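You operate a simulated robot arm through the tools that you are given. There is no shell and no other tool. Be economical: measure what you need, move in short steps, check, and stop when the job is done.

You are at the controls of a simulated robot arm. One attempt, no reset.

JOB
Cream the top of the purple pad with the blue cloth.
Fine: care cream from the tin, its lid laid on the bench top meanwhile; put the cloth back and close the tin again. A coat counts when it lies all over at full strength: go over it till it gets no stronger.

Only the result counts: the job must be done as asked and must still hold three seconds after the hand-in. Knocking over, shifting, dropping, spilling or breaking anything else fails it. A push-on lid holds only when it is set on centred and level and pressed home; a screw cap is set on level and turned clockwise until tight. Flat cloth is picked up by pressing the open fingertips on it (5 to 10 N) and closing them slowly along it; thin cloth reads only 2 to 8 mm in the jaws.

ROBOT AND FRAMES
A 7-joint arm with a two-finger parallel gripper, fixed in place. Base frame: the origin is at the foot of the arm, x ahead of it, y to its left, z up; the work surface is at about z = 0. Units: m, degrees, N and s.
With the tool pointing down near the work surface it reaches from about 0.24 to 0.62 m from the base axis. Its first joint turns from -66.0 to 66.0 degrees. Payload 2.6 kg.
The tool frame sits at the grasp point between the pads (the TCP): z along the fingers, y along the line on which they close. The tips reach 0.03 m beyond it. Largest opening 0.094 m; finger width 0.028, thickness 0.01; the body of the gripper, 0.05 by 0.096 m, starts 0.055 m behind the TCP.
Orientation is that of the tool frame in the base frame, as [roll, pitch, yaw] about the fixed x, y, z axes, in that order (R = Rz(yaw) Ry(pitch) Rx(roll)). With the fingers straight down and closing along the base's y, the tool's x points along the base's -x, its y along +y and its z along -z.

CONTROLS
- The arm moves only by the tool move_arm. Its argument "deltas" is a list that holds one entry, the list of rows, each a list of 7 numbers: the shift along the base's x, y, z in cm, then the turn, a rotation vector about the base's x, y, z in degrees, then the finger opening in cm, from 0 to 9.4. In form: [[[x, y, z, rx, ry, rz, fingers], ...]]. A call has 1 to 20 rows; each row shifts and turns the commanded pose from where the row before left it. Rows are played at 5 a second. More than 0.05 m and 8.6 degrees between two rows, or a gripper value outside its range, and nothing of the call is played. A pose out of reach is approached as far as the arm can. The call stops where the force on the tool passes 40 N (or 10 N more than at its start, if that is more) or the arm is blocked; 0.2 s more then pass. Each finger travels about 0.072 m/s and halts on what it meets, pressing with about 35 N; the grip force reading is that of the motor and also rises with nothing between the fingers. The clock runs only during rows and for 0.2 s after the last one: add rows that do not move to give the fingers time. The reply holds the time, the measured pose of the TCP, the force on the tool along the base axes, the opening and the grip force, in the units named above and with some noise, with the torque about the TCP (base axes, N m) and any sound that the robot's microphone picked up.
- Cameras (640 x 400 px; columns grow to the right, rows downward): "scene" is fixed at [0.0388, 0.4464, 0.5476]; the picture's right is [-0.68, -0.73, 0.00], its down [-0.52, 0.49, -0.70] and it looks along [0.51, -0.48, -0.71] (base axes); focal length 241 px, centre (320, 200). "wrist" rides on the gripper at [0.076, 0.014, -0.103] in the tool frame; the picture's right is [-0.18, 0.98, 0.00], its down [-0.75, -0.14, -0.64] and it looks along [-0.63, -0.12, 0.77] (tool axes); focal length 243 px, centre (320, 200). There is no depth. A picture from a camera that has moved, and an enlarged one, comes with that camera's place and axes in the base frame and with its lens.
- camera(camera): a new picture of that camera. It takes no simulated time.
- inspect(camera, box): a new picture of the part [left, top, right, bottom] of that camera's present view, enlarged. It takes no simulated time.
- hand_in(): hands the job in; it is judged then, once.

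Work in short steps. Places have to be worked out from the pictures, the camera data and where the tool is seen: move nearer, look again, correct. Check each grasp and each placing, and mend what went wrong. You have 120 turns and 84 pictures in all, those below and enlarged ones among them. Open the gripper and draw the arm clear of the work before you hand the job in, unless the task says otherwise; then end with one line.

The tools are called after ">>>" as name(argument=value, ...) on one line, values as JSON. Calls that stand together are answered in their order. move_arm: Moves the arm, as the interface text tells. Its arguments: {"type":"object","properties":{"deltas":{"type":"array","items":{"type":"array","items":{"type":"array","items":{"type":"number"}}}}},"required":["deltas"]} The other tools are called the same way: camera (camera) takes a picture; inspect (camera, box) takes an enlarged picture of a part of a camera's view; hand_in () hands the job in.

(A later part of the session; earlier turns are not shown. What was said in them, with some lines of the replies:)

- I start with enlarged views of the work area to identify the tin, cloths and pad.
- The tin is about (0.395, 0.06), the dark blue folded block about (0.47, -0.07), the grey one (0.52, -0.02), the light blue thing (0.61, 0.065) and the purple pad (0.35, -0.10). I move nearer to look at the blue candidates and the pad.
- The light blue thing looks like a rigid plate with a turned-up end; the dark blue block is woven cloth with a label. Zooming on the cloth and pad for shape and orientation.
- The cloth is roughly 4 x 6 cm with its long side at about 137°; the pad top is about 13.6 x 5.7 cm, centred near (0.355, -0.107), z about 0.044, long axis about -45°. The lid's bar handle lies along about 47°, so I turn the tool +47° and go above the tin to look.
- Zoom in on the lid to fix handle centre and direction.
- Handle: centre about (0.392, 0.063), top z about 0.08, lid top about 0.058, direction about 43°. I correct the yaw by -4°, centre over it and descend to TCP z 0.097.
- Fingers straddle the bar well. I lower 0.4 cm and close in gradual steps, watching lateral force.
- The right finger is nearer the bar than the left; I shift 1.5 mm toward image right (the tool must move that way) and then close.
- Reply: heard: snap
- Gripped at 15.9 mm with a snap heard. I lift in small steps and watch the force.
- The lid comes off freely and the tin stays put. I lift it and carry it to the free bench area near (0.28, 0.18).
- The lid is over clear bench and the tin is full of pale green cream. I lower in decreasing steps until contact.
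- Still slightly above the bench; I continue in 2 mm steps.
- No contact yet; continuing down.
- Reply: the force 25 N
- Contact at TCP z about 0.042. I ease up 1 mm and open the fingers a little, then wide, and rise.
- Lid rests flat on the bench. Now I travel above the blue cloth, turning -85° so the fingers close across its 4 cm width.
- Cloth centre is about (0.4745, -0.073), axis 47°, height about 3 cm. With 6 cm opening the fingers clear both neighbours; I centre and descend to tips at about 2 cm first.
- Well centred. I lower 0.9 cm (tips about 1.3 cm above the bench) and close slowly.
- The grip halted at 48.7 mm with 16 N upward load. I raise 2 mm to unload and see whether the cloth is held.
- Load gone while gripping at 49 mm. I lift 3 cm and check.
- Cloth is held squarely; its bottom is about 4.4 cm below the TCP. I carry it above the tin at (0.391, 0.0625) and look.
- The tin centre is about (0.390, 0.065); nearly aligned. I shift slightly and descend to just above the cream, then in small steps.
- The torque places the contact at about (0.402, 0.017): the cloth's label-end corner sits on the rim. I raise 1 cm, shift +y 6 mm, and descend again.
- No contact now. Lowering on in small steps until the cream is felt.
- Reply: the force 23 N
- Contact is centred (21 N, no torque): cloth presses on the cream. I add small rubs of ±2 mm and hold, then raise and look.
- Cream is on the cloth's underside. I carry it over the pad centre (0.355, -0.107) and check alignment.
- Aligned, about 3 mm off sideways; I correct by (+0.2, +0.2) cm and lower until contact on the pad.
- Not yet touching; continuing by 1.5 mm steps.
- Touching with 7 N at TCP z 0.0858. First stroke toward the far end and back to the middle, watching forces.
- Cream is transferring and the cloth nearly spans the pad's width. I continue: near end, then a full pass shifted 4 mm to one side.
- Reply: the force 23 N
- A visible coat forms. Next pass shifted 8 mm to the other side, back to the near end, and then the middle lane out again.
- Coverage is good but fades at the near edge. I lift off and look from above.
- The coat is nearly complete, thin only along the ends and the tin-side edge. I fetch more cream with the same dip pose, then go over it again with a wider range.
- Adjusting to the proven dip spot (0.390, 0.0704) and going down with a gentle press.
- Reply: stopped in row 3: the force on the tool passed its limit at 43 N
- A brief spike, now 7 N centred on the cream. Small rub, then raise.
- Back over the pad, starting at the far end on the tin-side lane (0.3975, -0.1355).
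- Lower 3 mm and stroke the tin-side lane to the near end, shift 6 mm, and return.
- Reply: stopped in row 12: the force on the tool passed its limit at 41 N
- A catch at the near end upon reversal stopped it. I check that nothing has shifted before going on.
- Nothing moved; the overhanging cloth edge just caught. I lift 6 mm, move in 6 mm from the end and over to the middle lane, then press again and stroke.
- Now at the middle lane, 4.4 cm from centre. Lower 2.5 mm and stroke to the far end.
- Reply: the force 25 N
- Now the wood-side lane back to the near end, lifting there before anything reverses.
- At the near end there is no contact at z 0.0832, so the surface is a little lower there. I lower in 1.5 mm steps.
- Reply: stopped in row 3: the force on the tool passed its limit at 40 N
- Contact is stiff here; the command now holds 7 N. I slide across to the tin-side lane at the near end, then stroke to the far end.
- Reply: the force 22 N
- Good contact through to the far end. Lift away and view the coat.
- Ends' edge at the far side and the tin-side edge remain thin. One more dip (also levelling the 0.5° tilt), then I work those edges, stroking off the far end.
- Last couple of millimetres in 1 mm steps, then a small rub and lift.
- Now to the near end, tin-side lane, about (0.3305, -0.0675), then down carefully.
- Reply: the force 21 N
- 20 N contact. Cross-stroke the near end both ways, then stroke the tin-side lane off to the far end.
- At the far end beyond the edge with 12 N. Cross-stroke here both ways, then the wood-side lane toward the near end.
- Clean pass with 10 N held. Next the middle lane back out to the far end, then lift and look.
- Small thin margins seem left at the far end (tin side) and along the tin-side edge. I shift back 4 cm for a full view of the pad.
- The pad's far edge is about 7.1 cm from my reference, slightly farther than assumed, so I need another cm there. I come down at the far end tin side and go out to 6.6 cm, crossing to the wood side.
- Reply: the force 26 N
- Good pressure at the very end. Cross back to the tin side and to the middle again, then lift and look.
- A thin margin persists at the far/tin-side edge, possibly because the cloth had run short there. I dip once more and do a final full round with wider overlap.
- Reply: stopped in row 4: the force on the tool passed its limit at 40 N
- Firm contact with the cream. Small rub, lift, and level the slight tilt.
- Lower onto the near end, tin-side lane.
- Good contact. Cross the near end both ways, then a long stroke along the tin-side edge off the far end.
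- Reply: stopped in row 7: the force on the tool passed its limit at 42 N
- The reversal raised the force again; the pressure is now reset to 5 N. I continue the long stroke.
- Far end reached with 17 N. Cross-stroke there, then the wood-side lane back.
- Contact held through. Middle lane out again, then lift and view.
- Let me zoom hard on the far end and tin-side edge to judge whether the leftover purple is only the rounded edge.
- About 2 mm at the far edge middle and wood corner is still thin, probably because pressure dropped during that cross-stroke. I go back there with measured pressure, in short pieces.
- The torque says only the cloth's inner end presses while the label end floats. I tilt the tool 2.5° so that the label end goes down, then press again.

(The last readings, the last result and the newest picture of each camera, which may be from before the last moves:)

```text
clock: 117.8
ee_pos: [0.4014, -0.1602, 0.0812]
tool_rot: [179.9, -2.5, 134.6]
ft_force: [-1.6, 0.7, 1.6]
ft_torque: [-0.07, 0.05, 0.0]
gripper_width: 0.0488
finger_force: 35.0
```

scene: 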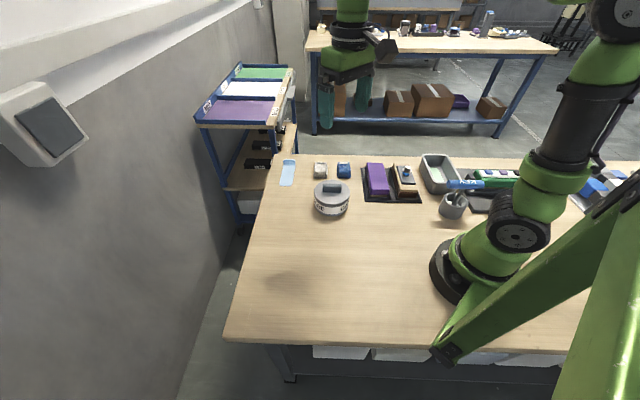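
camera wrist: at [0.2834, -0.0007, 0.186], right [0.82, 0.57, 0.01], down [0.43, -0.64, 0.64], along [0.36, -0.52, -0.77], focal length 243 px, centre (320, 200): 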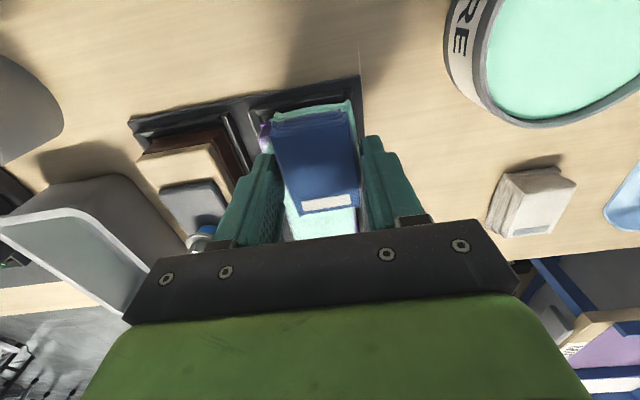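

>>> move_arm(deltas=[[[0, 0, -0.1, 0, 0, 0, 2.6], [0, 0, -0.05, 0, 0, 0, 2.6], [0, 0, 0, 0, 0, 0, 2.6]]])

```text
clock: 118.7
ee_pos: [0.401, -0.1582, 0.08]
tool_rot: [179.8, -2.3, 134.7]
ft_force: [-4.2, 1.4, 21.6]
ft_torque: [-0.13, 0.18, -0.04]
gripper_width: 0.0487
finger_force: 34.3
```

Now the load sits right under the tool at the pad edge (22 N). Cross-stroke along the far edge.

>>> move_arm(deltas=[[[0.3, 0.3, 0, 0, 0, 0, 2.6], [0.3, 0.3, 0, 0, 0, 0, 2.6], [0.3, 0.3, 0, 0, 0, 0, 2.6], [0.3, 0.3, 0, 0, 0, 0, 2.6], [0, 0, 0, 0, 0, 0, 2.6]]])

```text
clock: 119.8
ee_pos: [0.4131, -0.1478, 0.0801]
tool_rot: [179.9, -2.3, 134.6]
ft_force: [-6.0, -11.0, 26.4]
ft_torque: [-0.56, 0.25, -0.03]
gripper_width: 0.0489
finger_force: 34.8
```

>>> move_arm(deltas=[[[-0.3, -0.3, 0.03, 0, 0, 0, 2.6], [-0.3, -0.3, 0, 0, 0, 0, 2.6], [-0.3, -0.3, 0, 0, 0, 0, 2.6], [-0.3, -0.3, 0, 0, 0, 0, 2.6], [-0.15, -0.15, 0, 0, 0, 0, 2.6], [0, 0, 2, 0, 0, 0, 2.6], [0.4, -0.4, 4, -1.75, -1.75, 0, 2.6], [0.6, -0.3, 4, 0, 0, 0, 2.6], [0, 0, 2, 0, 0, 0, 2.6], [0, 0, 0, 0, 0, 0, 2.6]]])

>>> inspect(camera="wrist", box=[250, 20, 350, 100])

```text
clock: 122.0
ee_pos: [0.4099, -0.168, 0.1987]
tool_rot: [179.9, -0.1, 134.7]
ft_force: [-0.6, -0.2, -0.3]
ft_torque: [0.0, 0.01, -0.01]
gripper_width: 0.0487
finger_force: 35.3
```

```text
5.00 times, centred on (300, 60) of wrist
camera zoom: at [0.367, -0.1028, 0.3005], right [0.83, 0.56, 0.0], down [0.43, -0.64, 0.64], along [0.36, -0.53, -0.77], focal length 1213 px, centre (420, 900)
```

zoom: 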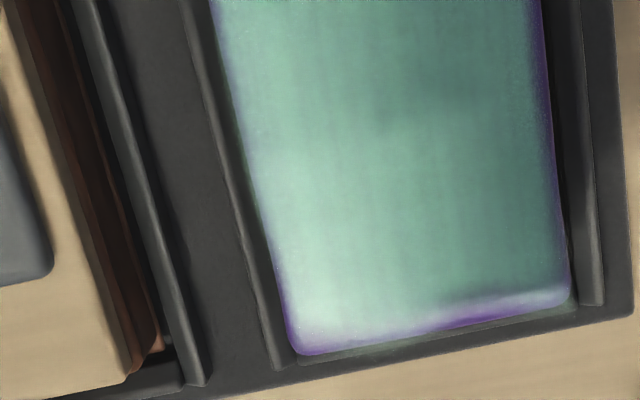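

No visible change — perhaps the cloth is used up, so I take one more dip and treat the far edge first.

>>> move_arm(deltas=[[[-0.3, 3.9, 0, 0, 0, 0.5, 2.6], [-0.3, 3.9, 0, 0, 0, 0.5, 2.6], [-0.3, 4, 0, 0, 0, 0.5, 2.6], [-0.3, 4, 0, 0, 0, 0.5, 2.6], [-0.4, 4, 0, 0, 0, 0.5, 2.6], [-0.4, 4, -2, 0, 0, 0.7, 2.6], [0, 0, -4, 0, 0, 0, 2.6], [0, 0, -4, 0, 0, 0, 2.6], [0, 0, -1, 0, 0, 0, 2.6], [0, 0, 0, 0, 0, 0, 2.6]]])

```text
clock: 124.2
ee_pos: [0.39, 0.0687, 0.0908]
tool_rot: [179.9, 0.0, 137.9]
ft_force: [-0.5, 0.0, -0.9]
ft_torque: [-0.02, 0.02, -0.01]
gripper_width: 0.0488
finger_force: 34.9
```

>>> move_arm(deltas=[[[0, 0.1, -0.4, 0, 0, 0, 2.6], [0, 0, -0.1, 0, 0, 0, 2.6], [0, 0, -0.1, 0, 0, 0, 2.6], [0, 0, -0.1, 0, 0, 0, 2.6], [0, 0, 0, 0, 0, 0, 2.6]]])

```text
clock: 125.5
ee_pos: [0.3903, 0.0717, 0.0831]
tool_rot: [179.8, 0.0, 137.9]
ft_force: [-4.6, -2.8, 16.8]
ft_torque: [0.12, 0.58, 0.12]
gripper_width: 0.049
finger_force: 35.2
```

Good contact; I also tip the label end 2.5° into the cream so that end gets loaded, then level and lift.

>>> move_arm(deltas=[[[0, 0, 0.2, 1.7, 1.8, 0, 2.6], [0, 0, -0.15, 0, 0, 0, 2.6], [0, 0, -0.05, 0, 0, 0, 2.6], [0, 0, 0, 0, 0, 0, 2.6]]])

```text
clock: 126.5
ee_pos: [0.3902, 0.0723, 0.0822]
tool_rot: [179.8, -2.5, 138.0]
ft_force: [1.1, -2.6, 23.8]
ft_torque: [-0.82, -0.66, -0.05]
gripper_width: 0.0488
finger_force: 35.3
```

The label end is in the cream. Lift (keeping this tilt) and go to the far edge of the pad, wood side.

>>> move_arm(deltas=[[[0, 0, 1, 0, 0, 0, 2.6], [0, 0, 3.5, 0, 0, 0, 2.6], [0, 0, 1, 0, 0, 0, 2.6], [0.1, -3.8, 0, 0, 0, -0.6, 2.6], [0.2, -3.8, 0, 0, 0, -0.6, 2.6], [0.2, -3.9, 0, 0, 0, -0.6, 2.6], [0.2, -3.9, 0, 0, 0, -0.6, 2.6], [0.2, -3.9, 0, 0, 0, -0.6, 2.6], [0.1, -3.8, 0, 0, 0, -0.2, 2.6], [0, 0, -4, 0, 0, 0, 2.6], [0, 0, -1, 0, 0, 0, 2.6], [0, 0, 0, 0, 0, 0, 2.6]]])

```text
clock: 129.1
ee_pos: [0.3988, -0.1594, 0.087]
tool_rot: [179.7, -2.4, 134.8]
ft_force: [1.2, 0.5, 0.0]
ft_torque: [0.0, 0.01, -0.02]
gripper_width: 0.0486
finger_force: 35.0
```

>>> move_arm(deltas=[[[-0.4, 0.4, -0.4, 0, 0, 0, 2.6], [0, 0, -0.15, 0, 0, 0, 2.6], [0, 0, -0.1, 0, 0, 0, 2.6], [0, 0, 0, 0, 0, 0, 2.6]]])

```text
clock: 130.1
ee_pos: [0.3959, -0.1564, 0.0796]
tool_rot: [179.7, -2.5, 134.7]
ft_force: [-0.8, 0.1, -0.8]
ft_torque: [-0.01, -0.01, 0.0]
gripper_width: 0.0488
finger_force: 34.3
```

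>>> move_arm(deltas=[[[0, 0, -0.1, 0, 0, 0, 2.6], [0, 0, -0.07, 0, 0, 0, 2.6], [0, 0, 0, 0, 0, 0, 2.6]]])

```text
clock: 130.8
ee_pos: [0.3958, -0.1556, 0.0805]
tool_rot: [179.8, -2.4, 134.6]
ft_force: [-2.4, 0.7, 8.2]
ft_torque: [-0.07, 0.05, -0.05]
gripper_width: 0.0489
finger_force: 35.4
```

Contact with 8 N. Cross-stroke along the far edge out to the tin side, out 6 mm, and back.

>>> move_arm(deltas=[[[0.3, 0.3, -0.03, 0, 0, 0, 2.6], [0.3, 0.3, 0, 0, 0, 0, 2.6], [0.3, 0.3, 0, 0, 0, 0, 2.6], [0.3, 0.3, 0, 0, 0, 0, 2.6], [0.3, -0.3, 0, 0, 0, 0, 2.6], [-0.3, -0.3, 0, 0, 0, 0, 2.6], [-0.3, -0.3, 0, 0, 0, 0, 2.6], [-0.3, -0.3, 0, 0, 0, 0, 2.6], [-0.3, -0.3, 0, 0, 0, 0, 2.6], [0, 0, 0, 0, 0, 0, 2.6]]])

```text
clock: 133.1
ee_pos: [0.398, -0.1581, 0.0801]
tool_rot: [179.7, -2.5, 134.8]
ft_force: [7.0, 7.2, 18.1]
ft_torque: [0.1, -0.31, 0.03]
gripper_width: 0.0487
finger_force: 35.5
```

>>> move_arm(deltas=[[[0, 0, 2, 0, 0, 0, 2.6], [0.5, -0.4, 4, -1.75, -1.75, 0, 2.6], [0.7, -0.3, 4, 0, 0, 0, 2.6], [0, 0, 2, 0, 0, 0, 2.6], [0, 0, 0, 0, 0, 0, 2.6]]])

>>> inspect(camera="wrist", box=[250, 20, 350, 100])

```text
clock: 134.2
ee_pos: [0.4108, -0.165, 0.1986]
tool_rot: [180.0, -0.1, 134.8]
ft_force: [-0.3, -0.3, -0.6]
ft_torque: [-0.02, 0.0, 0.02]
gripper_width: 0.049
finger_force: 35.0
```

```text
5.00 times, centred on (300, 60) of wrist
camera zoom: at [0.3678, -0.1002, 0.3011], right [0.83, 0.56, 0.0], down [0.43, -0.64, 0.64], along [0.36, -0.53, -0.77], focal length 1213 px, centre (420, 900)
```

zoom: 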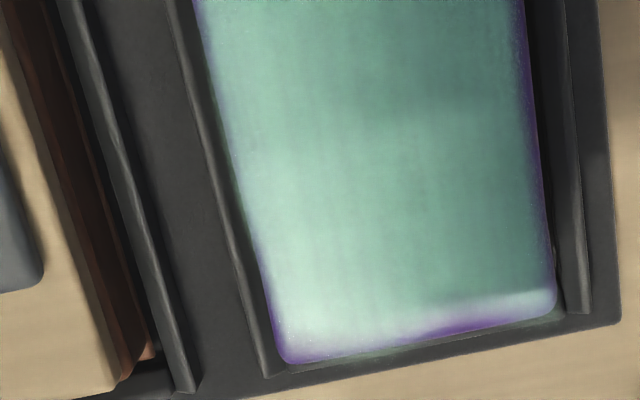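

The strip shrank clearly, so fresh cream at the label end helps. I repeat there with short outward strokes over the remaining strip, starting at the tin side.

>>> move_arm(deltas=[[[-1.3, 2.7, -3, 1.75, 1.75, 0, 2.6], [0, 0, -4, 0, 0, 0, 2.6], [0, 0, -4, 0, 0, 0, 2.6], [0, 0, -0.6, 0, 0, 0, 2.6], [0, 0, -0.15, 0, 0, 0, 2.6], [0, 0, 0, 0, 0, 0, 2.6]]])

```text
clock: 135.7
ee_pos: [0.3976, -0.1378, 0.081]
tool_rot: [179.7, -2.5, 134.7]
ft_force: [0.5, -0.1, -0.4]
ft_torque: [0.0, 0.02, 0.01]
gripper_width: 0.0487
finger_force: 34.8
```

>>> move_arm(deltas=[[[0, 0, -0.1, 0, 0, 0, 2.6], [0, 0, -0.1, 0, 0, 0, 2.6], [0.4, -0.4, 0, 0, 0, 0, 2.6], [0.4, -0.4, 0, 0, 0, 0, 2.6], [0.4, -0.4, 0, 0, 0, 0, 2.6], [-0.2, -0.2, 0, 0, 0, 0, 2.6], [-0.2, -0.2, 0, 0, 0, 0, 2.6], [-0.4, 0.4, 0, 0, 0, 0, 2.6], [0, 0, 0, 0, 0, 0, 2.6]]])

```text
clock: 137.7
ee_pos: [0.4028, -0.1517, 0.0783]
tool_rot: [179.9, -2.4, 134.7]
ft_force: [2.2, -3.7, 6.8]
ft_torque: [-0.17, -0.04, 0.01]
gripper_width: 0.0488
finger_force: 34.8
```

Contact 7 N at the middle of the far edge; a firmer cross-stroke here both ways.

>>> move_arm(deltas=[[[0.25, 0.25, -0.06, 0, 0, 0, 2.6], [0.25, 0.25, 0, 0, 0, 0, 2.6], [0.25, 0.25, 0, 0, 0, 0, 2.6], [-0.25, -0.25, 0, 0, 0, 0, 2.6], [-0.25, -0.25, 0, 0, 0, 0, 2.6], [-0.25, -0.25, 0, 0, 0, 0, 2.6], [-0.25, -0.25, 0, 0, 0, 0, 2.6], [-0.25, -0.25, 0, 0, 0, 0, 2.6], [-0.2, -0.2, 0, 0, 0, 0, 2.6], [0, 0, 0, 0, 0, 0, 2.6]]])

```text
clock: 139.8
ee_pos: [0.3956, -0.1565, 0.0785]
tool_rot: [179.8, -2.5, 134.8]
ft_force: [6.6, 6.8, 19.0]
ft_torque: [0.09, -0.36, 0.09]
gripper_width: 0.0485
finger_force: 34.7
```

Now the tin-side edge: lift 1 cm, change the tilt so the tin side of the cloth is 2.5° lower, and come down on that lane.

>>> move_arm(deltas=[[[0, 0, 1, 0, 0, 0, 2.6], [0, 2.7, 0, -3.5, 0, 0, 2.6], [0, 0, -0.6, 0, 0, 0, 2.6], [0, 0, -0.15, 0, 0, 0, 2.6], [0, 0, 0, 0, 0, 0, 2.6]]])

```text
clock: 141.1
ee_pos: [0.3944, -0.129, 0.0808]
tool_rot: [-177.6, 0.0, 134.8]
ft_force: [-0.2, 0.0, 1.1]
ft_torque: [0.01, -0.03, -0.03]
gripper_width: 0.0487
finger_force: 34.8
```

>>> move_arm(deltas=[[[0, 0, -0.1, 0, 0, 0, 2.6], [0, 0, -0.06, 0, 0, 0, 2.6], [-0.5, 0.5, 0, 0, 0, 0, 2.6], [-0.7, 0.7, 0, 0, 0, 0, 2.6], [0, 0, 0, 0, 0, 0, 2.6]]])

```text
clock: 142.2
ee_pos: [0.384, -0.1187, 0.0807]
tool_rot: [-177.8, 0.2, 134.7]
ft_force: [4.8, -4.5, 13.7]
ft_torque: [0.25, -0.1, -0.1]
gripper_width: 0.0488
finger_force: 34.5
```

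Load is on the tin-side part of the cloth. Continue this stroke to the near end.

>>> move_arm(deltas=[[[-0.68, 0.68, 0, 0, 0, 0, 2.6], [-0.68, 0.68, 0, 0, 0, 0, 2.6], [-0.68, 0.68, 0, 0, 0, 0, 2.6], [-0.68, 0.68, 0, 0, 0, 0, 2.6], [-0.68, 0.68, 0, 0, 0, 0, 2.6], [-0.68, 0.68, 0, 0, 0, 0, 2.6], [-0.68, 0.68, 0, 0, 0, 0, 2.6], [-0.6, 0.6, 0, 0, 0, 0, 2.6], [0, 0, 0, 0, 0, 0, 2.6]]])

```text
clock: 144.2
ee_pos: [0.3282, -0.0654, 0.0801]
tool_rot: [-177.6, 0.0, 134.6]
ft_force: [4.0, -3.0, 15.1]
ft_torque: [0.27, -0.16, -0.09]
gripper_width: 0.0489
finger_force: 34.9
```

Lift, level, and look at the whole pad.

>>> move_arm(deltas=[[[0, 0, 2, 0, 0, 0, 2.6], [1, -1, 4, 1.75, -1.75, 0, 2.6], [2.5, -3, 4, 0, 0, 0, 2.6], [2.5, -3, 2, 0, 0, 0, 2.6], [2.2, -3, 0, 0, 0, 0, 2.6], [0, 0, 0, 0, 0, 0, 2.6]]])

>>> inspect(camera="wrist", box=[230, 0, 350, 100])

>>> inspect(camera="scene", box=[355, 155, 400, 200])

```text
refused: row 3 steps farther than a row can; nothing moved
```

```text
4.00 times, centred on (290, 50) of wrist
camera zoom: at [0.2895, 0.0027, 0.1807], right [0.83, 0.56, -0.04], down [0.45, -0.62, 0.65], along [0.34, -0.55, -0.76], focal length 970 px, centre (440, 800)
```

zoom: 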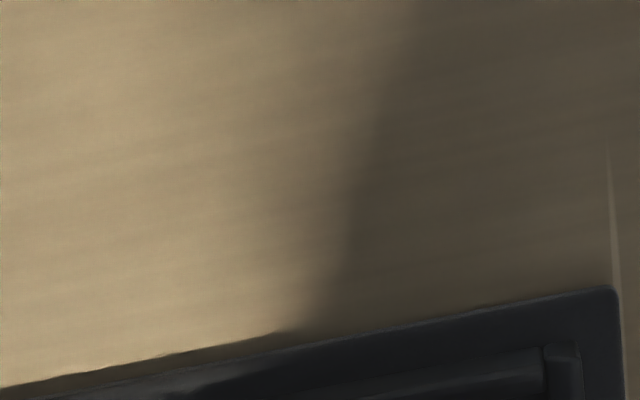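

```text
8.89 times, centred on (378, 178) of scene
camera zoom: at [0.0388, 0.4464, 0.5476], right [-0.68, -0.73, 0.0], down [-0.52, 0.49, -0.7], along [0.51, -0.48, -0.71], focal length 2142 px, centre (-191, 400)
```

zoom: 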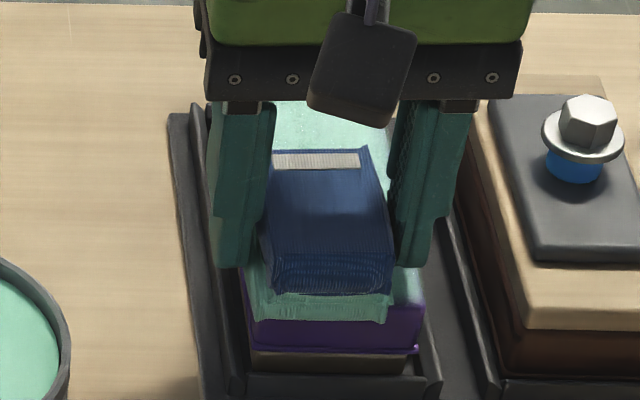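

One row was too long; I split it into smaller steps.

>>> move_arm(deltas=[[[0, 0, 2, 0, 0, 0, 2.6], [0.5, -0.5, 4, 1.75, -1.75, 0, 2.6], [1.5, -2, 3.5, 0, 0, 0, 2.6], [2.5, -2.8, 2.4, 0, 0, 0, 2.6], [2.5, -3, 0, 0, 0, 0, 2.6], [1.3, -1.7, 0, 0, 0, 0, 2.6], [0, 0, 0, 0, 0, 0, 2.6]]])

>>> inspect(camera="wrist", box=[230, 0, 350, 100])

>>> inspect(camera="scene", box=[355, 155, 400, 200])

```text
clock: 145.8
ee_pos: [0.4132, -0.1658, 0.1983]
tool_rot: [179.8, -0.1, 134.7]
ft_force: [-0.2, -0.1, -0.3]
ft_torque: [0.02, -0.01, -0.03]
gripper_width: 0.0487
finger_force: 35.1
```

```text
4.00 times, centred on (290, 50) of wrist
camera zoom: at [0.37, -0.1003, 0.3003], right [0.83, 0.56, 0.0], down [0.43, -0.64, 0.64], along [0.36, -0.53, -0.77], focal length 970 px, centre (440, 800)
```

zoom: 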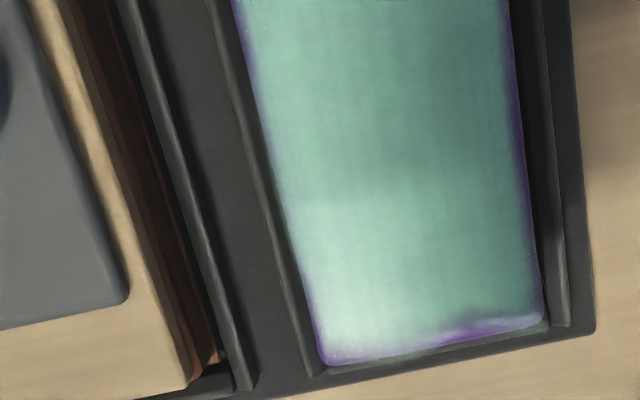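

```text
8.89 times, centred on (378, 178) of scene
camera zoom: at [0.0388, 0.4463, 0.5476], right [-0.68, -0.73, 0.0], down [-0.52, 0.49, -0.7], along [0.51, -0.48, -0.71], focal length 2142 px, centre (-191, 400)
```

zoom: 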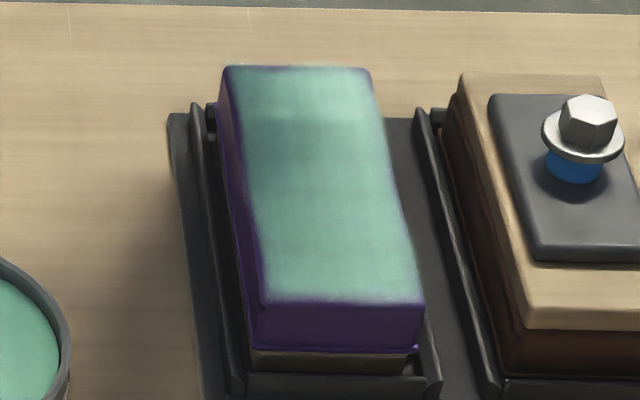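

Only a small faint spot is left at the far edge (lane about +0.7 cm), which the cloth's middle doesn't reach. I put the thick fold end of the cloth on it: tool 8.8 cm out.

>>> move_arm(deltas=[[[1.2, 0.4, -3, 0, 0, 0, 2.6], [0, 0, -4, 0, 0, 0, 2.6], [0, 0, -4, 0, 0, 0, 2.6], [0, 0, -0.5, 0, 0, 0, 2.6], [0, 0, -0.15, 0, 0, 0, 2.6], [0, 0, 0, 0, 0, 0, 2.6]]])

```text
clock: 147.2
ee_pos: [0.4243, -0.1598, 0.0816]
tool_rot: [179.8, -0.1, 134.7]
ft_force: [0.7, -0.2, -0.2]
ft_torque: [-0.01, 0.02, -0.03]
gripper_width: 0.049
finger_force: 34.9
```

>>> move_arm(deltas=[[[0, 0, -0.1, 0, 0, 0, 2.6], [0, 0, -0.1, 0, 0, 0, 2.6], [0, 0, 0, 0, 0, 0, 2.6]]])

```text
clock: 148.1
ee_pos: [0.4231, -0.1602, 0.0793]
tool_rot: [179.8, 0.0, 134.7]
ft_force: [-0.8, 0.9, 0.0]
ft_torque: [0.01, 0.03, -0.01]
gripper_width: 0.0488
finger_force: 34.9
```

>>> move_arm(deltas=[[[-0.25, 0.25, 0, 0, 0, 0, 2.6], [0, 0, -0.1, 0, 0, 0, 2.6], [0, 0, -0.07, 0, 0, 0, 2.6], [0, 0, 0, 0, 0, 0, 2.6]]])

```text
clock: 149.1
ee_pos: [0.4222, -0.1594, 0.0795]
tool_rot: [179.9, 0.1, 134.6]
ft_force: [-3.4, -0.1, 17.0]
ft_torque: [0.26, 0.67, 0.06]
gripper_width: 0.0489
finger_force: 35.0
```

Front end presses on the pad near the edge with 17 N. Cross-stroke both ways, then off the end and up.

>>> move_arm(deltas=[[[-0.3, -0.3, 0, 0, 0, 0, 2.6], [-0.3, -0.3, 0, 0, 0, 0, 2.6], [-0.3, -0.3, 0, 0, 0, 0, 2.6], [-0.3, -0.3, 0, 0, 0, 0, 2.6], [0.3, 0.3, 0, 0, 0, 0, 2.6], [0.3, 0.3, 0, 0, 0, 0, 2.6], [0.3, 0.3, 0, 0, 0, 0, 2.6], [-0.1, -0.1, 0, 0, 0, 0, 2.6], [0.4, -0.4, 0, 0, 0, 0, 2.6], [0.4, -0.4, 0, 0, 0, 0, 2.6], [0, 0, 2, 0, 0, 0, 2.6], [-0.5, 0.2, 4, 0, 0, 0, 2.6], [-0.8, 0.4, 4, 0, 0, 0, 2.6], [0, 0, 2, 0, 0, 0, 2.6], [0, 0, 0, 0, 0, 0, 2.6]]])

>>> inspect(camera="wrist", box=[230, 0, 350, 100])

```text
clock: 152.2
ee_pos: [0.4128, -0.1646, 0.1969]
tool_rot: [179.9, 0.0, 134.7]
ft_force: [-0.5, 0.9, -0.4]
ft_torque: [0.02, 0.02, -0.01]
gripper_width: 0.0487
finger_force: 34.7
```

```text
4.00 times, centred on (290, 50) of wrist
camera zoom: at [0.3703, -0.0997, 0.3004], right [0.83, 0.56, 0.0], down [0.43, -0.64, 0.64], along [0.36, -0.53, -0.77], focal length 970 px, centre (440, 800)
```

zoom: 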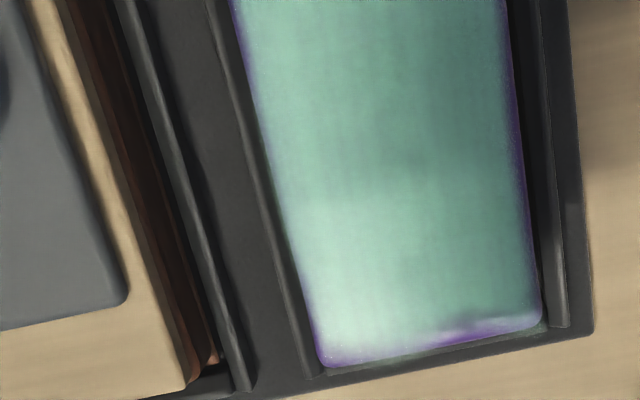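

The spot is tiny. Before deciding, I zoom the scene camera on the tin-side edge, where the true top edge needs checking.

>>> inspect(camera="scene", box=[366, 160, 386, 182])

>>> inspect(camera="wrist", box=[318, 0, 368, 90])

```text
16.00 times, centred on (376, 171) of scene
camera zoom: at [0.0388, 0.4464, 0.5476], right [-0.68, -0.73, 0.0], down [-0.52, 0.49, -0.7], along [0.51, -0.48, -0.71], focal length 3855 px, centre (-576, 664)
```

zoom: 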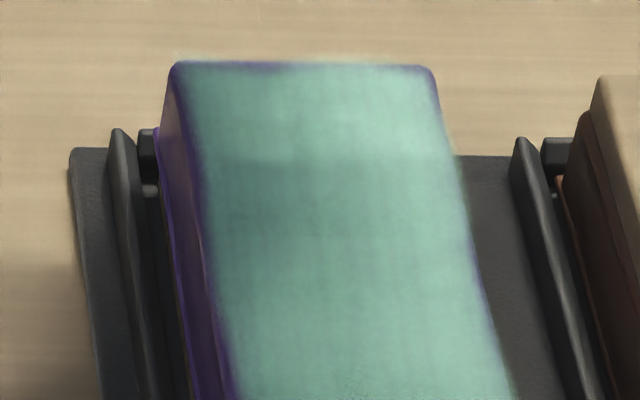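

```text
4.44 times, centred on (343, 45) of wrist
camera zoom: at [0.3703, -0.0997, 0.3004], right [0.83, 0.56, 0.0], down [0.43, -0.64, 0.64], along [0.36, -0.53, -0.77], focal length 1078 px, centre (218, 889)
```

zoom: 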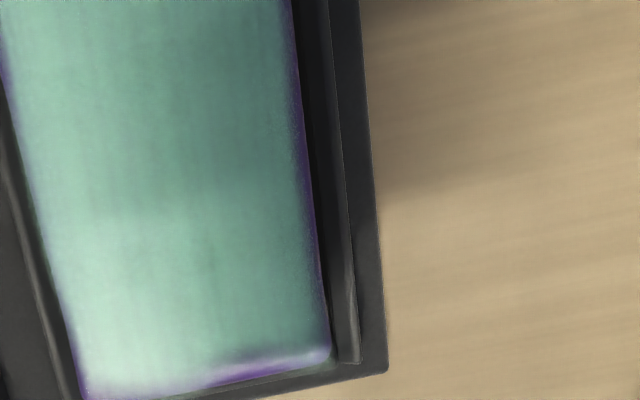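

The side edge is coated to its rounding; only the little far-edge spot remains. One last dip with the label end tipped in, then that end right onto the spot.

>>> move_arm(deltas=[[[-0.35, 3.9, 0, 0, 0, 0.5, 2.6], [-0.35, 3.9, 0, 0, 0, 0.5, 2.6], [-0.4, 3.9, 0, 0, 0, 0.5, 2.6], [-0.4, 3.9, 0, 0, 0, 0.5, 2.6], [-0.4, 3.9, 0, 0, 0, 0.6, 2.6], [-0.4, 3.9, -2, 1.7, 1.8, 0.6, 2.6], [0, 0, -4, 0, 0, 0, 2.6], [0, 0, -4, 0, 0, 0, 2.6], [0, 0, -1.2, 0, 0, 0, 2.6], [0, 0, -0.1, 0, 0, 0, 2.6], [0, 0, 0, 0, 0, 0, 2.6]]])

```text
clock: 154.7
ee_pos: [0.3895, 0.0697, 0.0854]
tool_rot: [179.8, -2.4, 138.0]
ft_force: [-0.5, -0.3, -0.4]
ft_torque: [0.0, 0.0, 0.03]
gripper_width: 0.0488
finger_force: 34.8
```

>>> move_arm(deltas=[[[0, 0.2, -0.15, 0, 0, 0, 2.6], [0, 0, -0.1, 0, 0, 0, 2.6], [0, 0, -0.07, 0, 0, 0, 2.6], [0, 0, 0, 0, 0, 0, 2.6]]])

```text
clock: 155.7
ee_pos: [0.3914, 0.0724, 0.0822]
tool_rot: [179.7, -2.4, 137.9]
ft_force: [-1.4, 0.3, 10.4]
ft_torque: [-0.43, -0.18, -0.05]
gripper_width: 0.0487
finger_force: 34.9
```

Contact on the label end. Lift and go to (0.3965, -0.133) above the pad with the tilt kept.

>>> move_arm(deltas=[[[-0.1, 0.1, 0, 0, 0, 0, 2.6], [0.1, -0.1, 0, 0, 0, 0, 2.6], [0, 0, 1, 0, 0, 0, 2.6], [0, 0, 3.5, 0, 0, 0, 2.6], [0, 0, 1, 0, 0, 0, 2.6], [0.1, -4.1, 0, 0, 0, -0.6, 2.6], [0.1, -4.1, 0, 0, 0, -0.6, 2.6], [0.1, -4.1, 0, 0, 0, -0.6, 2.6], [0.1, -4.1, 0, 0, 0, -0.6, 2.6], [0.1, -4.1, 0, 0, 0, -0.6, 2.6], [0, 0, -4, 0, 0, 0, 2.6], [0, 0, -1.5, 0, 0, 0, 2.6], [0, 0, -0.15, 0, 0, 0, 2.6], [0, 0, 0, 0, 0, 0, 2.6]]])

```text
clock: 158.7
ee_pos: [0.395, -0.1343, 0.0806]
tool_rot: [179.7, -2.5, 134.9]
ft_force: [-0.3, 0.4, -0.6]
ft_torque: [-0.03, 0.01, -0.02]
gripper_width: 0.0489
finger_force: 35.1
```

>>> move_arm(deltas=[[[0, 0, -0.12, 0, 0, 0, 2.6], [0, 0, -0.1, 0, 0, 0, 2.6], [-0.3, -0.3, 0, 0, 0, 0, 2.6], [-0.3, -0.3, 0, 0, 0, 0, 2.6], [0.25, -0.25, 0, 0, 0, 0, 2.6], [0.3, 0.3, 0, 0, 0, 0, 2.6], [0.3, 0.3, 0, 0, 0, 0, 2.6], [0, 0, 0, 0, 0, 0, 2.6]]])

```text
clock: 160.4
ee_pos: [0.3981, -0.1364, 0.0784]
tool_rot: [179.8, -2.3, 134.9]
ft_force: [-1.3, -6.9, 12.6]
ft_torque: [-0.51, -0.06, -0.14]
gripper_width: 0.0489
finger_force: 34.8
```

Load is right at the edge (s about 7 cm). Continue with crossings stepping outward to the far rim, then lift and look.

>>> move_arm(deltas=[[[0.25, -0.25, 0, 0, 0, 0, 2.6], [-0.3, -0.3, 0, 0, 0, 0, 2.6], [-0.3, -0.3, 0, 0, 0, 0, 2.6], [-0.3, -0.3, 0, 0, 0, 0, 2.6], [-0.3, -0.3, 0, 0, 0, 0, 2.6], [0.3, -0.3, -0.03, 0, 0, 0, 2.6], [0.3, 0.3, 0, 0, 0, 0, 2.6], [0.3, 0.3, 0, 0, 0, 0, 2.6], [0.3, 0.3, 0, 0, 0, 0, 2.6], [0.3, 0.3, 0, 0, 0, 0, 2.6], [-0.2, -0.2, 0, 0, 0, 0, 2.6], [0.4, -0.4, 0, 0, 0, 0, 2.6], [0, 0, 2, 0, 0, 0, 2.6], [0.2, -0.6, 4, -1.75, -1.75, 0, 2.6], [0.2, -0.6, 4, 0, 0, 0, 2.6], [0, 0, 2, 0, 0, 0, 2.6], [0, 0, 0, 0, 0, 0, 2.6]]])

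>>> inspect(camera="wrist", box=[230, 0, 350, 100])

```text
clock: 164.1
ee_pos: [0.4081, -0.1584, 0.1981]
tool_rot: [179.8, 0.0, 134.9]
ft_force: [-0.9, -0.3, 0.8]
ft_torque: [0.01, -0.02, 0.03]
gripper_width: 0.0488
finger_force: 35.9
```

```text
4.00 times, centred on (290, 50) of wrist
camera zoom: at [0.3648, -0.0946, 0.3007], right [0.83, 0.56, 0.0], down [0.43, -0.64, 0.64], along [0.36, -0.53, -0.77], focal length 970 px, centre (440, 800)
```

zoom: 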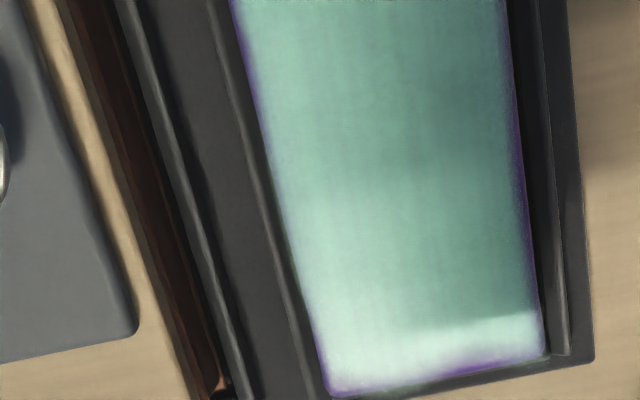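

The coat is complete to the rim. Now I return the cloth to its place (0.4737, -0.0731, yaw 138).

>>> move_arm(deltas=[[[1.6, 2.1, 0, 0, 0, 1, 2.6], [1.6, 2.1, 0, 0, 0, 1, 2.6], [1.6, 2.1, 0, 0, 0, 1.1, 2.6], [1.76, 2.23, 0, 0, 0, 0, 2.6], [0, 0, -4, 0, 0, 0, 2.6], [0, 0, -4, 0, 0, 0, 2.6], [0, 0, -3, 0, 0, 0, 2.6], [0, 0, 0, 0, 0, 0, 2.6]]])

```text
clock: 165.8
ee_pos: [0.4747, -0.0733, 0.0879]
tool_rot: [179.9, 0.0, 137.9]
ft_force: [-0.7, 0.4, 0.0]
ft_torque: [-0.03, 0.01, 0.01]
gripper_width: 0.0488
finger_force: 35.5
```

>>> move_arm(deltas=[[[-0.07, 0, -3, 0, 0, 0, 2.6], [0, 0, -1, 0, 0, 0, 2.6], [0, 0, -0.3, 0, 0, 0, 2.6], [0, 0, -0.2, 0, 0, 0, 2.6], [0, 0, -0.15, 0, 0, 0, 2.6], [0, 0, 0, 0, 0, 0, 2.6]]])

```text
clock: 167.2
ee_pos: [0.4727, -0.0746, 0.0415]
tool_rot: [179.9, -0.1, 138.1]
ft_force: [0.0, 0.5, -1.0]
ft_torque: [0.01, 0.02, 0.0]
gripper_width: 0.0487
finger_force: 34.5
```

>>> move_arm(deltas=[[[0.05, 0.1, -0.15, 0, 0, 0, 2.6], [0, 0, -0.12, 0, 0, 0, 2.6], [0, 0, -0.1, 0, 0, 0, 2.6], [0, 0, 0, 0, 0, 0, 2.6]]])

```text
clock: 168.2
ee_pos: [0.4735, -0.0738, 0.037]
tool_rot: [179.7, 0.0, 138.1]
ft_force: [-0.2, -0.1, -0.6]
ft_torque: [0.0, -0.02, 0.0]
gripper_width: 0.0486
finger_force: 34.7
```

>>> move_arm(deltas=[[[0, 0, -0.1, 0, 0, 0, 2.6], [0, 0, -0.08, 0, 0, 0, 2.6], [0, 0, 0, 0, 0, 0, 2.6]]])

>>> inspect(camera="scene", box=[310, 130, 370, 185])

```text
clock: 169.1
ee_pos: [0.474, -0.0739, 0.0368]
tool_rot: [179.7, -0.1, 137.9]
ft_force: [0.4, -1.1, 0.2]
ft_torque: [0.03, -0.02, 0.01]
gripper_width: 0.0488
finger_force: 34.6
```

```text
7.27 times, centred on (340, 158) of scene
camera zoom: at [0.0388, 0.4464, 0.5476], right [-0.68, -0.73, 0.0], down [-0.52, 0.49, -0.7], along [0.51, -0.48, -0.71], focal length 1752 px, centre (174, 509)
```

zoom: 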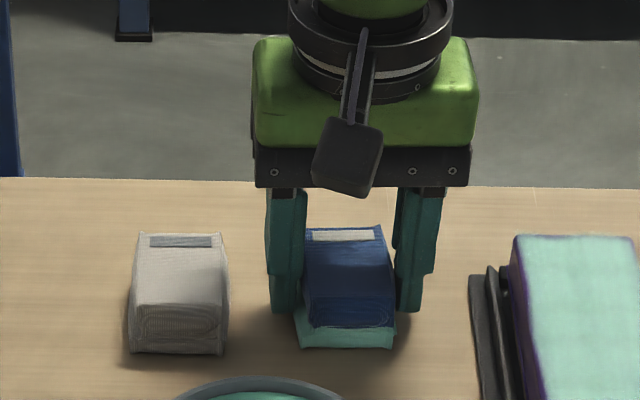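

The cloth is down at its original spot. Open in steps and rise straight up.

>>> move_arm(deltas=[[[0, 0, 0, 0, 0, 0, 5], [0, 0, 0, 0, 0, 0, 5.5], [0, 0, 0, 0, 0, 0, 6], [0, 0, 0, 0, 0, 0, 6], [0, 0, 1, 0, 0, 0, 6], [0, 0, 3, 0, 0, 0, 6], [0, 0, 4, 0, 0, 0, 6], [0, 0, 4, 0, 0, 0, 6], [0, 0, 3, 0, 0, 0, 6], [0, 0, 0, 0, 0, 0, 6]]])

>>> inspect(camera="scene", box=[300, 130, 420, 210])

```text
clock: 171.2
ee_pos: [0.4745, -0.0727, 0.187]
tool_rot: [179.8, 0.1, 138.0]
ft_force: [0.8, -0.6, 0.0]
ft_torque: [0.01, -0.01, -0.01]
gripper_width: 0.0601
finger_force: 0.1
```

```text
5.00 times, centred on (360, 170) of scene
camera zoom: at [0.0388, 0.4464, 0.5476], right [-0.68, -0.73, 0.0], down [-0.52, 0.49, -0.7], along [0.51, -0.48, -0.71], focal length 1205 px, centre (120, 350)
```

zoom: 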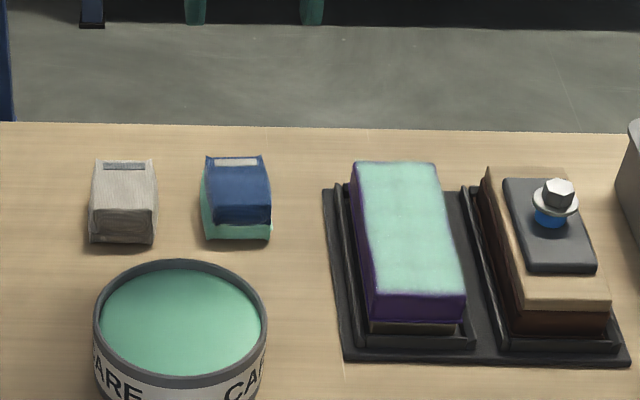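

Cloth is back and the pad coat looks even. Now to the lid: turn +85° back and move above (0.2805, 0.178).

>>> move_arm(deltas=[[[-1.76, 2.28, 0.5, 0, 0, 7.8, 6], [-1.76, 2.28, 0, 0, 0, 7.8, 6], [-1.76, 2.28, 0, 0, 0, 7.8, 6], [-1.76, 2.28, 0, 0, 0, 7.8, 6], [-1.76, 2.28, 0, 0, 0, 7.8, 6], [-1.76, 2.28, 0, 0, 0, 7.8, 6], [-1.76, 2.28, 0, 0, 0, 7.8, 6], [-1.76, 2.28, 0, 0, 0, 7.8, 6], [-1.76, 2.28, 0, 0, 0, 7.8, 6], [-1.76, 2.28, 0, 0, 0, 7.8, 6], [-1.8, 2.28, -2, 0, 0, 7, 5], [0, 0, -4, 0, 0, 0, 5], [0, 0, 0, 0, 0, 0, 5]]])

>>> inspect(camera="wrist", box=[60, 20, 440, 240])

```text
clock: 174.1
ee_pos: [0.2804, 0.1781, 0.1304]
tool_rot: [179.9, -0.1, -136.9]
ft_force: [0.3, 0.2, -0.2]
ft_torque: [-0.02, 0.0, 0.0]
gripper_width: 0.05
finger_force: 0.1
```

```text
1.68 times, centred on (250, 130) of wrist
camera zoom: at [0.216, 0.1375, 0.2319], right [-0.54, 0.84, 0.0], down [0.65, 0.41, 0.64], along [0.54, 0.35, -0.77], focal length 409 px, centre (438, 318)
```

zoom: 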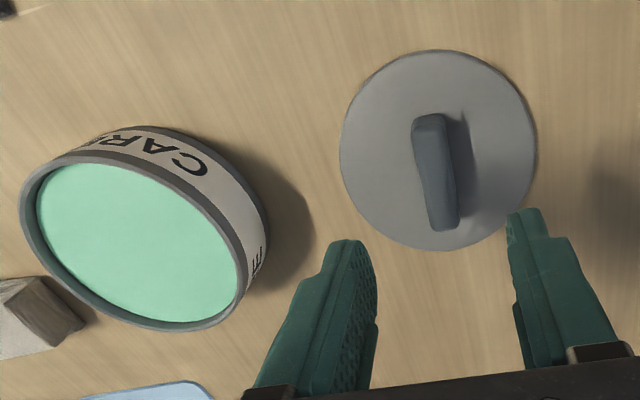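

Straight over the handle. Descend to TCP z 0.0425 and grip.

>>> move_arm(deltas=[[[0, 0, -4, 0, 0, 0, 4], [0, 0, -3, 0, 0, 0, 3.5], [0, 0, -1.3, 0, 0, 0, 3.5], [0, 0, -0.45, 0, 0, 0, 3], [0, 0, 0, 0, 0, 0, 2.2], [0, 0, 0, 0, 0, 0, 1.8], [0, 0, 0, 0, 0, 0, 1.4], [0, 0, 0, 0, 0, 0, 1.0], [0, 0, 0, 0, 0, 0, 1.0], [0, 0, 0, 0, 0, 0, 1.0]]])

```text
clock: 176.2
ee_pos: [0.2798, 0.1782, 0.0436]
tool_rot: [179.8, 0.0, -137.0]
ft_force: [-0.5, 0.2, 0.9]
ft_torque: [0.0, -0.02, 0.02]
gripper_width: 0.0157
finger_force: 35.1
```

Gripped at 15.7 mm. Lift and carry above the tin at (0.392, 0.0635), then check its position.

>>> move_arm(deltas=[[[0, 0, 2, 0, 0, 0, 1.0], [0, 0, 4, 0, 0, 0, 1.0], [0, 0, 3, 0, 0, 0, 1.0], [2.24, -2.3, 0, 0, 0, 0, 1.0], [2.24, -2.3, 0, 0, 0, 0, 1.0], [2.24, -2.3, 0, 0, 0, 0, 1.0], [2.25, -2.3, 0, 0, 0, 0, 1.0], [2.25, -2.3, 0, 0, 0, 0, 1.0], [0, 0, 0, 0, 0, 0, 1.0]]])

>>> inspect(camera="scene", box=[290, 130, 380, 220])

>>> inspect(camera="wrist", box=[210, 20, 430, 240])

```text
clock: 178.2
ee_pos: [0.393, 0.0621, 0.1341]
tool_rot: [179.8, -0.1, -137.2]
ft_force: [-0.2, -0.8, -0.6]
ft_torque: [0.02, -0.03, 0.03]
gripper_width: 0.0158
finger_force: 35.1
```

```text
4.44 times, centred on (335, 175) of scene
camera zoom: at [0.0389, 0.4463, 0.5476], right [-0.68, -0.73, 0.0], down [-0.52, 0.49, -0.7], along [0.51, -0.48, -0.71], focal length 1071 px, centre (253, 311)
```

zoom: 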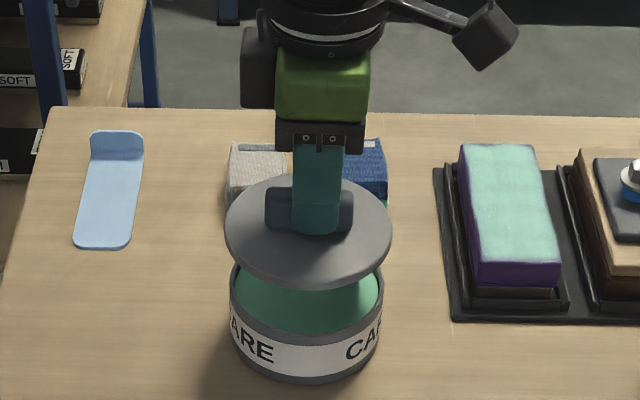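

```text
1.82 times, centred on (320, 130) of wrist
camera zoom: at [0.3277, 0.0215, 0.2363], right [-0.54, 0.84, 0.0], down [0.65, 0.41, 0.64], along [0.54, 0.35, -0.77], focal length 441 px, centre (320, 327)
```

zoom: 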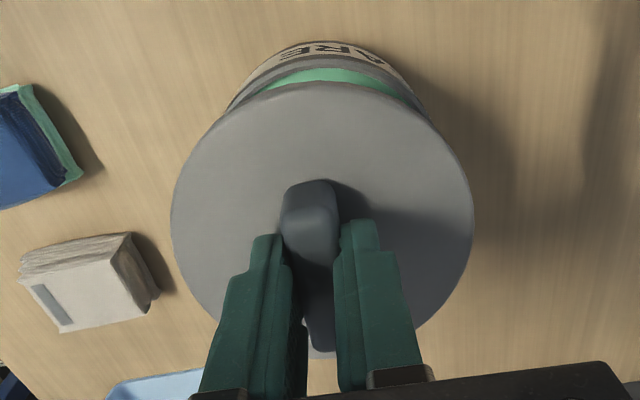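

The tin has not moved and the lid is aligned. Lower to just above seating (seat expected at TCP z about 0.095).

>>> move_arm(deltas=[[[0, 0, -2.5, 0, 0, 0, 1.0], [0, 0, -1, 0, 0, 0, 1.0], [0, 0, -0.1, 0, 0, 0, 1.0], [0, 0, 0, 0, 0, 0, 1.0]]])

>>> inspect(camera="scene", box=[305, 160, 360, 225])

```text
clock: 179.2
ee_pos: [0.3918, 0.0619, 0.0985]
tool_rot: [179.9, 0.0, -137.0]
ft_force: [0.2, -0.1, -0.7]
ft_torque: [0.01, 0.02, -0.01]
gripper_width: 0.016
finger_force: 35.6
```

```text
6.15 times, centred on (332, 192) of scene
camera zoom: at [0.0388, 0.4464, 0.5476], right [-0.68, -0.73, 0.0], down [-0.52, 0.49, -0.7], along [0.51, -0.48, -0.71], focal length 1483 px, centre (243, 246)
```

zoom: 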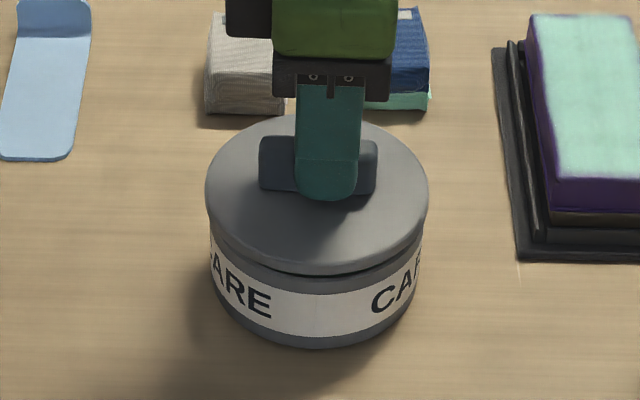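

Centred visually, y is about 1.3 mm short of the original; I correct and lower in 1 mm steps.

>>> move_arm(deltas=[[[0, 0.13, -0.1, 0, 0, 0, 1.0], [0, 0, -0.1, 0, 0, 0, 1.0], [0, 0, -0.1, 0, 0, 0, 1.0], [0, 0, -0.05, 0, 0, 0, 1.0], [0, 0, 0, 0, 0, 0, 1.0]]])

```text
clock: 180.4
ee_pos: [0.3913, 0.0639, 0.0949]
tool_rot: [179.8, 0.0, -137.0]
ft_force: [0.4, -0.8, 0.0]
ft_torque: [-0.03, 0.03, -0.01]
gripper_width: 0.0157
finger_force: 34.2
5 turns are left
```

Few turns left: press the lid home now with small steps up to the force stop.

>>> move_arm(deltas=[[[0, 0, -0.1, 0, 0, 0, 1.0], [0, 0, -0.1, 0, 0, 0, 1.0], [0, 0, -0.1, 0, 0, 0, 1.0], [0, 0, -0.1, 0, 0, 0, 1.0], [0, 0, -0.1, 0, 0, 0, 1.0], [0, 0, 0, 0, 0, 0, 1.0]]])

>>> inspect(camera="scene", box=[305, 160, 360, 225])

```text
clock: 181.8
ee_pos: [0.3927, 0.0648, 0.0903]
tool_rot: [179.8, 0.1, -137.0]
ft_force: [-10.1, 4.5, 24.7]
ft_torque: [0.03, 0.19, -0.18]
gripper_width: 0.0162
finger_force: 34.7
heard: snap
```

```text
6.15 times, centred on (332, 192) of scene
camera zoom: at [0.0387, 0.4463, 0.5477], right [-0.68, -0.73, 0.0], down [-0.52, 0.49, -0.7], along [0.51, -0.48, -0.71], focal length 1483 px, centre (243, 246)
4 turns are left
```

zoom: 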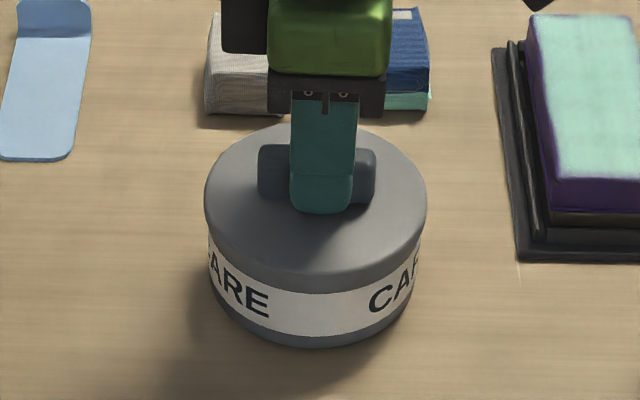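

The lid snapped home, level and centred. Unload slightly, open and raise clear.

>>> move_arm(deltas=[[[0, 0, 0.1, 0, 0, 0, 1.4], [0, 0, 0, 0, 0, 0, 2.2], [0, 0, 0, 0, 0, 0, 3.2], [0, 0, 0, 0, 0, 0, 4], [0, 0, 0, 0, 0, 0, 4], [0, 0, 2, 0, 0, 0, 4], [0, 0, 4, 0, 0, 0, 6], [0, 0, 4, 0, 0, 0, 6], [0, 0, 4, 0, 0, 0, 6], [0, 0, 3, 0, 0, 0, 6], [0, 0, 0, 0, 0, 0, 6]]])

>>> inspect(camera="scene", box=[270, 140, 430, 240])

```text
clock: 184.2
ee_pos: [0.3916, 0.0642, 0.2615]
tool_rot: [179.8, 0.0, -137.0]
ft_force: [0.8, -1.3, 0.1]
ft_torque: [-0.01, -0.01, 0.02]
gripper_width: 0.06
finger_force: 0.0
```

```text
4.00 times, centred on (350, 190) of scene
camera zoom: at [0.0388, 0.4464, 0.5476], right [-0.68, -0.73, 0.0], down [-0.52, 0.49, -0.7], along [0.51, -0.48, -0.71], focal length 964 px, centre (200, 240)
3 turns are left
```

zoom: 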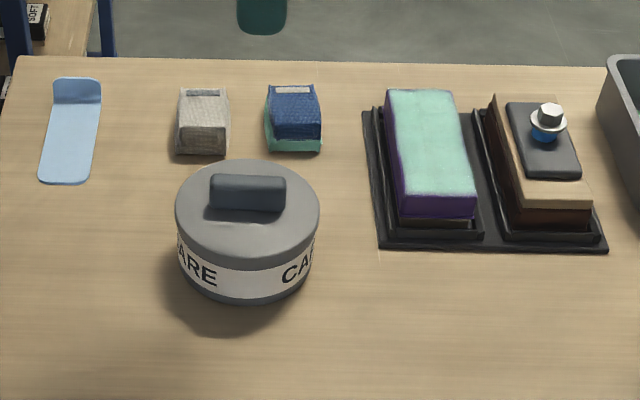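

Tin closed, cloth back in place, pad coated, arm clear with the gripper open: handing in.

>>> hand_in()

```text
The job is handed in.
```

I've handed the job in: the purple pad's top is creamed with the blue cloth, except for a very thin, fainter purple line along its rounded rim. The cloth is back in its place, the tin lid snapped home level, and the arm is clear with the gripper open.
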